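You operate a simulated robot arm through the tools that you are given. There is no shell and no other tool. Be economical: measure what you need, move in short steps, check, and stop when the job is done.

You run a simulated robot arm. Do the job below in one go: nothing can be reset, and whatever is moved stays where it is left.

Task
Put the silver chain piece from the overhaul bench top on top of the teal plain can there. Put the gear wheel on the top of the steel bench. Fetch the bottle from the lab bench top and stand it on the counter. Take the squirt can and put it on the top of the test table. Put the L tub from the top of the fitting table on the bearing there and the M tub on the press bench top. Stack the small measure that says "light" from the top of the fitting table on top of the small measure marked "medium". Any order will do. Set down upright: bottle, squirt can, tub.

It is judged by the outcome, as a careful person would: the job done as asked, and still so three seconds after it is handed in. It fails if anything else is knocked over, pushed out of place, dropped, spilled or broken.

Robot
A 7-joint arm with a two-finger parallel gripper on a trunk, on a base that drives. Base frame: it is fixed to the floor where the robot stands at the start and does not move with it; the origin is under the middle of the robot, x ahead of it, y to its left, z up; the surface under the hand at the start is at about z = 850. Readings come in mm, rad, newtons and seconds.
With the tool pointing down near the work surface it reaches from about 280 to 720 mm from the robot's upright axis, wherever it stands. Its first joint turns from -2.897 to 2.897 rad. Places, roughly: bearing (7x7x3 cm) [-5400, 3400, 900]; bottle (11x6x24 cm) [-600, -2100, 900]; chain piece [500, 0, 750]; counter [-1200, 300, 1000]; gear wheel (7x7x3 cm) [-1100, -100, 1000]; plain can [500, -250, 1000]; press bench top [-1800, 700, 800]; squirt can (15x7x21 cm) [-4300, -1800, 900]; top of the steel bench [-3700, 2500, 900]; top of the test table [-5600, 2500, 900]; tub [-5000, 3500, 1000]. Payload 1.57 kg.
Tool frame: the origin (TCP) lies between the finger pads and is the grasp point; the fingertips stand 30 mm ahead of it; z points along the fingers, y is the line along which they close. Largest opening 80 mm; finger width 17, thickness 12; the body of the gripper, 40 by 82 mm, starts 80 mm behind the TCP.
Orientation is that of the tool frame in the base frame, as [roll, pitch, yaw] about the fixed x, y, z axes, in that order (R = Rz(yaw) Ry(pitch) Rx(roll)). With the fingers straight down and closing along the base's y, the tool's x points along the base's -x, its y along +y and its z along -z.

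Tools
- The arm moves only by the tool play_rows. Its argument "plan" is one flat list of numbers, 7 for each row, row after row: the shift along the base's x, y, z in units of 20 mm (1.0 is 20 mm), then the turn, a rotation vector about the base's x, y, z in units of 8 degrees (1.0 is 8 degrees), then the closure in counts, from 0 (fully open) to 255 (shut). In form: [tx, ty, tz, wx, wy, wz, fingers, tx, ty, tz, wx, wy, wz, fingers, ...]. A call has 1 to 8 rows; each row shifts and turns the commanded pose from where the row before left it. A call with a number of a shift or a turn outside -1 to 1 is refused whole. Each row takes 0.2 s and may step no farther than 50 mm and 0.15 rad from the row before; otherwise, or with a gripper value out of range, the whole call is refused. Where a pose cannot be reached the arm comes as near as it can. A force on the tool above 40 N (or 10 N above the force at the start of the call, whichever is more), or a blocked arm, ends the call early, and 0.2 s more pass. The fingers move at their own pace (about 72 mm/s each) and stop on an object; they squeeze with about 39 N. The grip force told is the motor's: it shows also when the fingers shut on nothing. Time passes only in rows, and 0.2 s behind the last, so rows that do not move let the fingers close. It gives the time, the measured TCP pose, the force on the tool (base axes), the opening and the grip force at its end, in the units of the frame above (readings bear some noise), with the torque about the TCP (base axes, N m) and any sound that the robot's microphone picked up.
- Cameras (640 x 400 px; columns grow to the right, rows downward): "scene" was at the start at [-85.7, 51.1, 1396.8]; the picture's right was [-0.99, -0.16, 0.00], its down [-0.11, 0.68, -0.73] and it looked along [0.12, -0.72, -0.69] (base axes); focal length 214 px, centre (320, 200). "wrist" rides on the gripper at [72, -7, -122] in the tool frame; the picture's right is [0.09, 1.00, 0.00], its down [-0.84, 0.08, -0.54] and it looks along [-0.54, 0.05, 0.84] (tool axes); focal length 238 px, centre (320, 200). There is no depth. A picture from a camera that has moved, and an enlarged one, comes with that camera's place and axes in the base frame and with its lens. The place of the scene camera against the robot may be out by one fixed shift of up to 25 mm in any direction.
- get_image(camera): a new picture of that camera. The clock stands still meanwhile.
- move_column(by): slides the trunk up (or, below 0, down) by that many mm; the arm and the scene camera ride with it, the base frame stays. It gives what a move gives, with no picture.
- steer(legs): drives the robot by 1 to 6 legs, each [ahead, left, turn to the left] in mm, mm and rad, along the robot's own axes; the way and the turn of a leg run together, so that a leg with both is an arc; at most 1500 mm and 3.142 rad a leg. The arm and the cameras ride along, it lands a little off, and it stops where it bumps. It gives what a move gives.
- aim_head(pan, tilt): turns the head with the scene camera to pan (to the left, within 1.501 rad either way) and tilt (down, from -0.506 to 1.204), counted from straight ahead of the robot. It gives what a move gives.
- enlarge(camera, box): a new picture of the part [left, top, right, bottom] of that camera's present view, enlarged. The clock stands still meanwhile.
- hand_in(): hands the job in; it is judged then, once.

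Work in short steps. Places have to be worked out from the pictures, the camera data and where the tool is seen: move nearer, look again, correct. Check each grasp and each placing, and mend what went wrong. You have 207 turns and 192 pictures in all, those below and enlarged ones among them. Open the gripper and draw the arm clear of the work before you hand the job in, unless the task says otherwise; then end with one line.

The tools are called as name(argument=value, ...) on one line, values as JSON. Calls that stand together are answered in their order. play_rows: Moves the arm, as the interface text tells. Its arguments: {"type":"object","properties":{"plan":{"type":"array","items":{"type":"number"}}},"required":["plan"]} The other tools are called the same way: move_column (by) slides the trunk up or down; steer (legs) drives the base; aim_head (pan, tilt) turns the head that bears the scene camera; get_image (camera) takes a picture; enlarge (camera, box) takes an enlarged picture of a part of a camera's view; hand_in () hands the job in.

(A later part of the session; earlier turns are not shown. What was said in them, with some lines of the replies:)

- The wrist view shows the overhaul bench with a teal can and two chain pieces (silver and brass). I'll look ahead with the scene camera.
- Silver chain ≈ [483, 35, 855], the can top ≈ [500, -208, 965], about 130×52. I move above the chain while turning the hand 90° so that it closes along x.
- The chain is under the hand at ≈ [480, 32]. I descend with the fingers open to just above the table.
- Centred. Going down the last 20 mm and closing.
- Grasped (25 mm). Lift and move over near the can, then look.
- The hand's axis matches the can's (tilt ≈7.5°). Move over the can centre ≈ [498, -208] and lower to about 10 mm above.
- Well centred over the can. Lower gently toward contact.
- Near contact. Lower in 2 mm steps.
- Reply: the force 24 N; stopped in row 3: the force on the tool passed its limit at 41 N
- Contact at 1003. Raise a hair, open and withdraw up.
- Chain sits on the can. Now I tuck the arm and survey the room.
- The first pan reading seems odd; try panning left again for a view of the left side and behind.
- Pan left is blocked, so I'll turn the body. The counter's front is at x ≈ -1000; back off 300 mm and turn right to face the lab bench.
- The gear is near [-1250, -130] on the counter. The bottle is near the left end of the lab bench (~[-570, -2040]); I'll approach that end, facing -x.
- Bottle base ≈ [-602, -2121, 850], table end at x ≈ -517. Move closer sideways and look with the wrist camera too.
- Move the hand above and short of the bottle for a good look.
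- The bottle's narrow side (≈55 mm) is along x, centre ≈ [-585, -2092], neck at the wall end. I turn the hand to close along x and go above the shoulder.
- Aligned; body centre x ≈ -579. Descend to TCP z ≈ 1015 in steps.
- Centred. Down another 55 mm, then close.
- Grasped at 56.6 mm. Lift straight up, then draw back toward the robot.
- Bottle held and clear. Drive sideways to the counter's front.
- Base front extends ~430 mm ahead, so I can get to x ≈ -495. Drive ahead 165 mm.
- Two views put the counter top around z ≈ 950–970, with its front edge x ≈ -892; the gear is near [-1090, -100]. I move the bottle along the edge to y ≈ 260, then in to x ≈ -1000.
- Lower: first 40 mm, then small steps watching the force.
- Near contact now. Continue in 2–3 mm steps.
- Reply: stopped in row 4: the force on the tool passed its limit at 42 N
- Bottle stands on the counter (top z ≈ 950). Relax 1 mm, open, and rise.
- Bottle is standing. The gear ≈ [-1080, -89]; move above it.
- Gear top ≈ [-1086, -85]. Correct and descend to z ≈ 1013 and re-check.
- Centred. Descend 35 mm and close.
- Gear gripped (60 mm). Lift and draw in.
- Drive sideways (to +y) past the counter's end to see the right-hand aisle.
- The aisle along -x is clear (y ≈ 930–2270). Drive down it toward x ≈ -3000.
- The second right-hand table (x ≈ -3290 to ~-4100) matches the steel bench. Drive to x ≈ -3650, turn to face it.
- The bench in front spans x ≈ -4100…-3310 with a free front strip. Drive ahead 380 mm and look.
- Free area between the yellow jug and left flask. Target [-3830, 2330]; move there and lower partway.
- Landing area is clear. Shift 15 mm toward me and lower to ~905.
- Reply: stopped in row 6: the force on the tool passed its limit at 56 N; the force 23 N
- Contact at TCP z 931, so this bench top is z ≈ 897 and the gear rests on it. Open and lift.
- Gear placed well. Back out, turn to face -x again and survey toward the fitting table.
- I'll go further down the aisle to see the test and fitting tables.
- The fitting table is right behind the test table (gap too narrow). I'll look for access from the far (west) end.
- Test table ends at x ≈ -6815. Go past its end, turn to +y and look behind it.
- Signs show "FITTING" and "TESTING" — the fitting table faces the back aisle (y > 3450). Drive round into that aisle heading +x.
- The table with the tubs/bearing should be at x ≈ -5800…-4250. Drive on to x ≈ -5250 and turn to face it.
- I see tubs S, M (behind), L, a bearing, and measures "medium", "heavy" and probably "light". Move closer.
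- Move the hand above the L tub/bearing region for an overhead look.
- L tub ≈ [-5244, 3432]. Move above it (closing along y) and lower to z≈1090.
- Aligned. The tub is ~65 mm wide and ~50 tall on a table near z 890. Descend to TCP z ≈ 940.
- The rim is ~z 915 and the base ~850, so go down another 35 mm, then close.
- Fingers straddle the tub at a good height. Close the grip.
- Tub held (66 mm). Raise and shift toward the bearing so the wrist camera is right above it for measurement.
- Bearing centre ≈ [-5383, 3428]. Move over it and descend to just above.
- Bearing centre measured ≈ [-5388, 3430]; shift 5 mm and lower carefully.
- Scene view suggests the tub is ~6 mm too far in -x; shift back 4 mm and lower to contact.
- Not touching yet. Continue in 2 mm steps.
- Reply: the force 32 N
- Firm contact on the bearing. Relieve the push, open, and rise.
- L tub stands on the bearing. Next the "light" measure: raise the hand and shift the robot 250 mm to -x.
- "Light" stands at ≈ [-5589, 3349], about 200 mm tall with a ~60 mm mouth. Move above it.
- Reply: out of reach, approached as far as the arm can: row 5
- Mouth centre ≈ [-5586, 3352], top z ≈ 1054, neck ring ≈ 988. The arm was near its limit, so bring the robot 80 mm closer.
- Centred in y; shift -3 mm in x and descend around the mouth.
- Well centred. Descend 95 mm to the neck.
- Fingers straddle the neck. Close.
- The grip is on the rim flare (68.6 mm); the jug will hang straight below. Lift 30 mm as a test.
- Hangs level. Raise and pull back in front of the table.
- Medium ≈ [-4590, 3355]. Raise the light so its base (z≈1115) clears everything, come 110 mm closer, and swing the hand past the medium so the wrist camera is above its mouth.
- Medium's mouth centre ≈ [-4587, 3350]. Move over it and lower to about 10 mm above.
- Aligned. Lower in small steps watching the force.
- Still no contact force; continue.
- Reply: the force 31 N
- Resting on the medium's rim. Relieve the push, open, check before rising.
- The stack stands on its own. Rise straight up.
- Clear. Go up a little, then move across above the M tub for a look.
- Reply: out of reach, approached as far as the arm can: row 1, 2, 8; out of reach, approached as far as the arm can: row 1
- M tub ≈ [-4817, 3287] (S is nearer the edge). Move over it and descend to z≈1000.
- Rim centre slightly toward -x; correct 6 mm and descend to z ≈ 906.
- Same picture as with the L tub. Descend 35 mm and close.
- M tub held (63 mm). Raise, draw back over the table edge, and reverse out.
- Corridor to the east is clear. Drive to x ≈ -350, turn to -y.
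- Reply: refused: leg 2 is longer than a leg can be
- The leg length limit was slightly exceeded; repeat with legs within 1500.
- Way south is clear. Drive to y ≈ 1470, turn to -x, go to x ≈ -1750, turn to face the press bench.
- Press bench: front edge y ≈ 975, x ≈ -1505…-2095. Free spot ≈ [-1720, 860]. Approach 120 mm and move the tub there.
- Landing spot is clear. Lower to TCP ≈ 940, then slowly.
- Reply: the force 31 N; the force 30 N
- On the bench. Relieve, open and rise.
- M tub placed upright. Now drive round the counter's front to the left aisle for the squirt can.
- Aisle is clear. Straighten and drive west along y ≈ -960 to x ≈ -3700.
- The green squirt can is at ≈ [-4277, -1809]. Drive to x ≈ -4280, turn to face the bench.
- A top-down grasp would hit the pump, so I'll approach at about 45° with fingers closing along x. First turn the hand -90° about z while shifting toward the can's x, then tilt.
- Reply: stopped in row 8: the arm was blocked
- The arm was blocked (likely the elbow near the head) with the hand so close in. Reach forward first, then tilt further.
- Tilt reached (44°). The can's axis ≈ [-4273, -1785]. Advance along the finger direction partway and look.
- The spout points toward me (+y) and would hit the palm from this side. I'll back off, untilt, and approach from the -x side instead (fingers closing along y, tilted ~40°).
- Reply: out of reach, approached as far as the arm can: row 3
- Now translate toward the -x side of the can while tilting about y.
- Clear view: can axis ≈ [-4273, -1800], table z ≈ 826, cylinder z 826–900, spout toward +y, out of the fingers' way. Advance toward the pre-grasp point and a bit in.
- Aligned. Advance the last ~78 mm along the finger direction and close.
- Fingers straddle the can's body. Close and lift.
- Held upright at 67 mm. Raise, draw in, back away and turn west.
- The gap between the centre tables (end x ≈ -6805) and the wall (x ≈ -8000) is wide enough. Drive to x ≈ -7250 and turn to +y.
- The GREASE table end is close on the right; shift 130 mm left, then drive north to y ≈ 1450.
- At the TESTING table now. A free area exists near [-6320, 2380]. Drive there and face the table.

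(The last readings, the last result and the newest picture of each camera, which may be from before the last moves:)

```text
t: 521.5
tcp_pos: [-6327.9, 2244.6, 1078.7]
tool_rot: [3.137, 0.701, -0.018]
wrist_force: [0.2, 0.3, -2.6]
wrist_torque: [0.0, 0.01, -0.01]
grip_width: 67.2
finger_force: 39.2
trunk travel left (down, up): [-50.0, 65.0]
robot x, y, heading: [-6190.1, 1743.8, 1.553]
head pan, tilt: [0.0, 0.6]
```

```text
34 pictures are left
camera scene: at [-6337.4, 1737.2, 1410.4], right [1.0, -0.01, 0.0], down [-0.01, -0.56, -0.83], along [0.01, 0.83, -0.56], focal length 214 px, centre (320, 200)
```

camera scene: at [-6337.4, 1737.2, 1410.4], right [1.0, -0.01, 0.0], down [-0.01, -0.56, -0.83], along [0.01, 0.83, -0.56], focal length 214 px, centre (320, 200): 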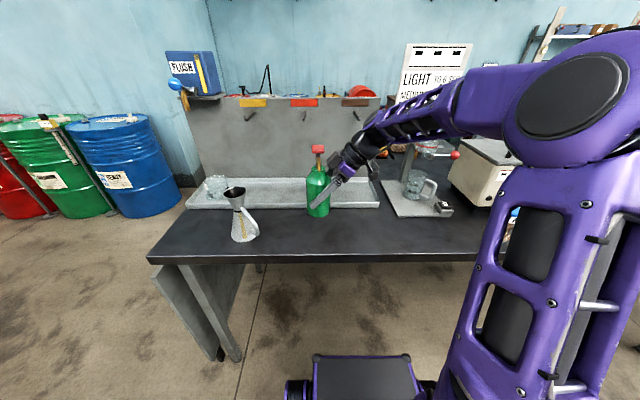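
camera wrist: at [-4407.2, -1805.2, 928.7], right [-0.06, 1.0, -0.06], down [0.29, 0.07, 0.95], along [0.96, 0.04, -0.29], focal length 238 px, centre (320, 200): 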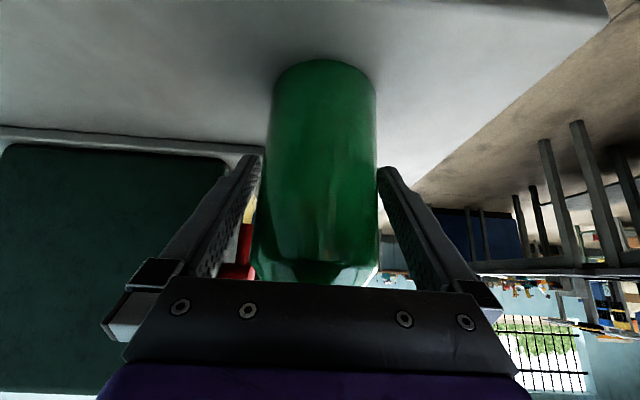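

Free spot confirmed around [-6328, 2330]. Move in and lower to z≈975.

play_rows(plan=[0, 0.9, 0, 0, 0, 0, 255, 0, 0.9, 0, 0, 0, 0, 255, 0, 0.9, 0, 0, 0, 0, 255, 0, 0.9, -0.6, 0, 0, 0, 255, 0, 0.7, -1, 0, 0, 0, 255, 0, 0, -1, 0, 0, 0, 255, 0, 0, -1, 0, 0, 0, 255, 0, 0, -1, 0, 0, 0, 255])

play_rows(plan=[0, 0, -0.5, 0, 0, 0, 255, 0, 0, 0, 0, 0, 0, 255])

enlarge(camera="scene", box=[240, 130, 420, 280])

get_image(camera="wrist")

```text
t: 523.3
tcp_pos: [-6325.6, 2330.3, 987.2]
tool_rot: [3.137, 0.701, -0.016]
wrist_force: [-0.3, 0.0, -3.1]
wrist_torque: [-0.02, 0.04, 0.0]
grip_width: 67.3
finger_force: 38.5
trunk travel left (down, up): [-50.0, 65.0]
robot x, y, heading: [-6185.2, 1744.0, 1.558]
head pan, tilt: [0.0, 0.6]
```

```text
t: 523.9
tcp_pos: [-6326.6, 2331.9, 975.6]
tool_rot: [3.139, 0.701, -0.016]
wrist_force: [-0.6, 0.3, -2.6]
wrist_torque: [-0.01, -0.01, 0.01]
grip_width: 67.0
finger_force: 38.9
trunk travel left (down, up): [-50.0, 65.0]
robot x, y, heading: [-6189.8, 1742.8, 1.558]
head pan, tilt: [0.0, 0.6]
```

```text
2.67 times, centred on (330, 205) of scene
camera zoom: at [-6337.3, 1737.2, 1410.4], right [1.0, -0.01, 0.0], down [-0.01, -0.57, -0.82], along [0.01, 0.82, -0.57], focal length 572 px, centre (293, 187)
```

zoom: 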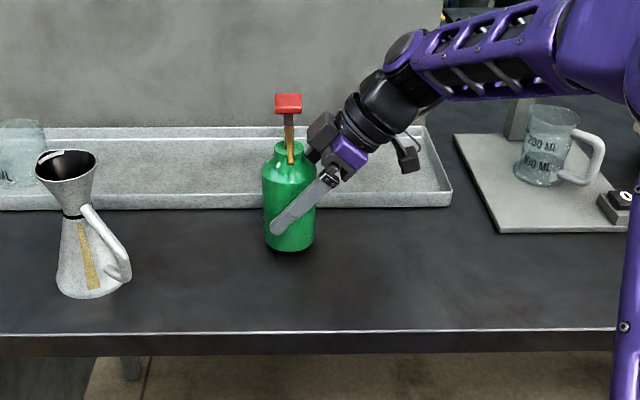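

```text
32 pictures are left
camera wrist: at [-6193.2, 2336.2, 1023.4], right [0.06, -1.0, -0.06], down [-0.29, -0.07, 0.95], along [-0.96, -0.04, -0.29], focal length 238 px, centre (320, 200)
```

wrist: 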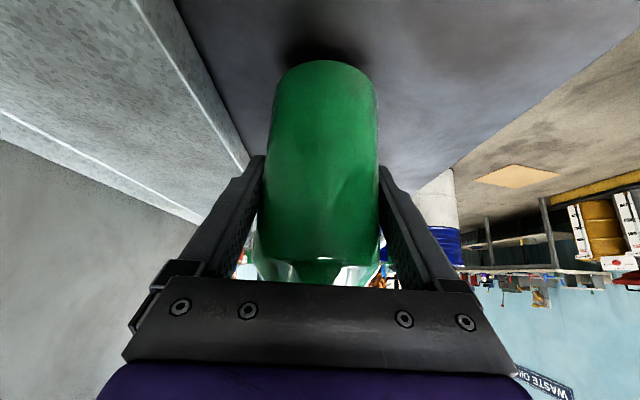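

Tray rim is ~40 mm beyond the finger; fine. Lower slowly until contact.

play_rows(plan=[0, 0, -0.2, 0, 0, 0, 255, 0, 0, -0.2, 0, 0, 0, 255, 0, 0, -0.2, 0, 0, 0, 255, 0, 0, 0, 0, 0, 0, 255])

play_rows(plan=[0, 0, -0.15, 0, 0, 0, 255, 0, 0, -0.15, 0, 0, 0, 255, 0, 0, 0, 0, 0, 0, 255])

play_rows(plan=[0, 0, -0.15, 0, 0, 0, 255, 0, 0, -0.15, 0, 0, 0, 255, 0, 0, 0, 0, 0, 0, 255])

enlarge(camera="scene", box=[240, 130, 420, 280])

```text
t: 524.9
tcp_pos: [-6326.9, 2331.6, 965.6]
tool_rot: [3.137, 0.703, -0.018]
wrist_force: [0.0, -0.2, -2.9]
wrist_torque: [0.01, -0.01, -0.02]
grip_width: 67.1
finger_force: 38.8
trunk travel left (down, up): [-50.0, 65.0]
robot x, y, heading: [-6191.6, 1744.8, 1.554]
head pan, tilt: [0.0, 0.6]
```

```text
t: 525.7
tcp_pos: [-6326.3, 2329.7, 961.4]
tool_rot: [-3.14, 0.704, -0.015]
wrist_force: [0.6, 1.1, 23.0]
wrist_torque: [-0.57, -0.56, 0.06]
grip_width: 67.0
finger_force: 38.4
trunk travel left (down, up): [-50.0, 65.0]
robot x, y, heading: [-6187.7, 1743.1, 1.556]
head pan, tilt: [0.0, 0.6]
```

```text
t: 526.5
tcp_pos: [-6325.8, 2330.8, 956.1]
tool_rot: [-3.141, 0.702, -0.014]
wrist_force: [-2.5, 5.0, 25.7]
wrist_torque: [-0.35, 0.23, -0.04]
grip_width: 67.4
finger_force: 38.5
trunk travel left (down, up): [-50.0, 65.0]
robot x, y, heading: [-6186.7, 1743.3, 1.559]
head pan, tilt: [0.0, 0.6]
```

```text
2.67 times, centred on (330, 205) of scene
camera zoom: at [-6337.1, 1735.5, 1410.4], right [1.0, -0.01, 0.0], down [-0.01, -0.56, -0.83], along [0.01, 0.83, -0.56], focal length 572 px, centre (293, 187)
```

zoom: 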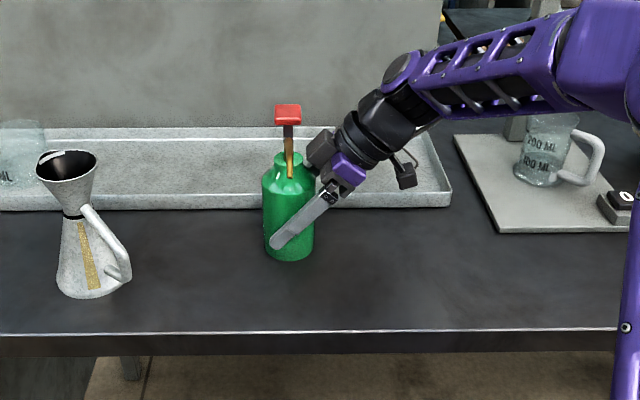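

Standing on the table. Relieve, open, then back out along the finger direction.

play_rows(plan=[0, 0, 0.15, 0, 0, 0, 255, 0, 0, 0, 0, 0, 0, 255, 0, 0, 0, 0, 0, 0, 0, 0, 0, 0, 0, 0, 0, 0, 0, 0, 0, 0, 0, 0, 0])

play_rows(plan=[0.4, 0, 0.5, 0, 0, 0, 0, 0.65, 0, 0.76, 0, 0, 0, 0, 0.65, 0, 0.76, 0, 0, 0, 0, 0.65, 0, 0.76, 0, 0, 0, 0, 0.65, 0, 0.76, 0, 0, 0, 0, 0.65, 0, 0.76, 0, 0, 0, 0, 0.4, 0, 0.8, 0, 0, 0, 0])

enlarge(camera="scene", box=[240, 130, 420, 280])

```text
t: 527.7
tcp_pos: [-6327.2, 2330.5, 956.9]
tool_rot: [3.139, 0.701, -0.016]
wrist_force: [0.1, 0.3, 0.3]
wrist_torque: [0.02, 0.03, -0.02]
grip_width: 79.8
finger_force: 0.1
trunk travel left (down, up): [-50.0, 65.0]
robot x, y, heading: [-6189.4, 1743.7, 1.558]
head pan, tilt: [0.0, 0.6]
```

```text
t: 529.3
tcp_pos: [-6245.8, 2332.1, 1057.6]
tool_rot: [3.139, 0.702, -0.016]
wrist_force: [-0.1, -0.8, 0.0]
wrist_torque: [0.0, -0.01, 0.01]
grip_width: 79.9
finger_force: 0.0
trunk travel left (down, up): [-50.0, 65.0]
robot x, y, heading: [-6184.4, 1744.7, 1.556]
head pan, tilt: [0.0, 0.6]
```

```text
2.67 times, centred on (330, 205) of scene
camera zoom: at [-6337.3, 1737.0, 1410.4], right [1.0, -0.01, 0.0], down [-0.01, -0.56, -0.83], along [0.01, 0.82, -0.56], focal length 572 px, centre (293, 187)
```

zoom: 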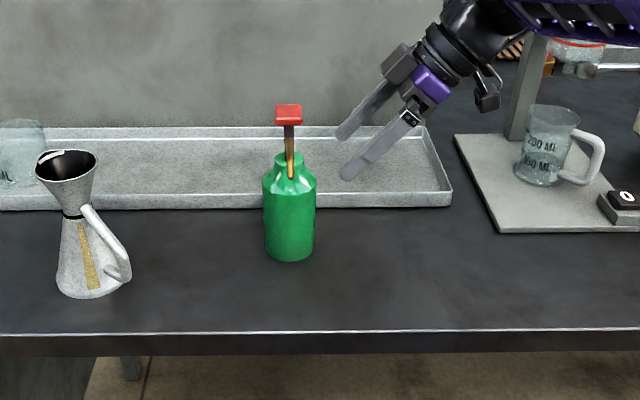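

The squirt can stands on the test table. Raise the arm and back away from the table before handing in.

play_rows(plan=[0.2, -0.5, 1, 0, 0, 0, 0, 0.2, -0.5, 1, 0, 0, 0, 0, 0, -0.5, 0.5, 0, 0, 0, 0])

steer(legs=[[-300, 0, 0]])

get_image(camera="scene")

```text
t: 530.1
tcp_pos: [-6237.5, 2300.4, 1108.9]
tool_rot: [3.138, 0.702, -0.016]
wrist_force: [-0.8, 0.2, 0.4]
wrist_torque: [0.0, -0.02, -0.01]
grip_width: 80.1
finger_force: 0.1
trunk travel left (down, up): [-50.0, 65.0]
robot x, y, heading: [-6186.6, 1746.0, 1.557]
head pan, tilt: [0.0, 0.6]
```

```text
t: 532.1
tcp_pos: [-6239.8, 2005.6, 1108.5]
tool_rot: [3.138, 0.702, -0.015]
wrist_force: [-0.6, -0.4, -0.2]
wrist_torque: [-0.02, 0.02, 0.0]
grip_width: 80.0
finger_force: 0.2
trunk travel left (down, up): [-50.0, 65.0]
robot x, y, heading: [-6193.0, 1446.3, 1.555]
head pan, tilt: [0.0, 0.6]
```

```text
29 pictures are left
camera scene: at [-6341.3, 1441.0, 1410.4], right [1.0, -0.01, 0.0], down [-0.01, -0.56, -0.83], along [0.01, 0.82, -0.56], focal length 214 px, centre (320, 200)
```

scene: 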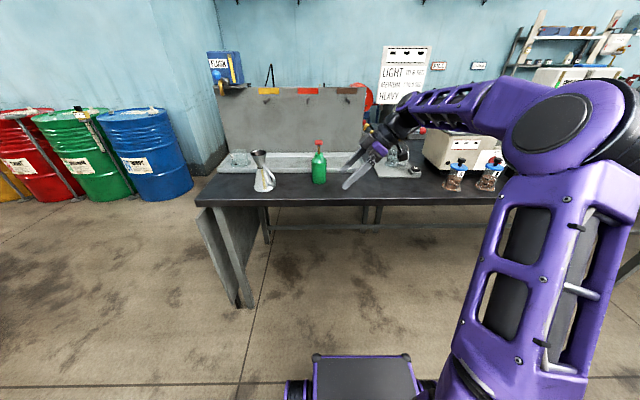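

Every placement was checked in pictures as it was made, the gripper is open, and the arm is clear of the tables. Handing in.

hand_in()

```text
The job is handed in.
```

The job is handed in. All seven items were placed as asked, and each looked right in a picture taken just after I let go; I did not go back to recheck the earlier ones before handing in.
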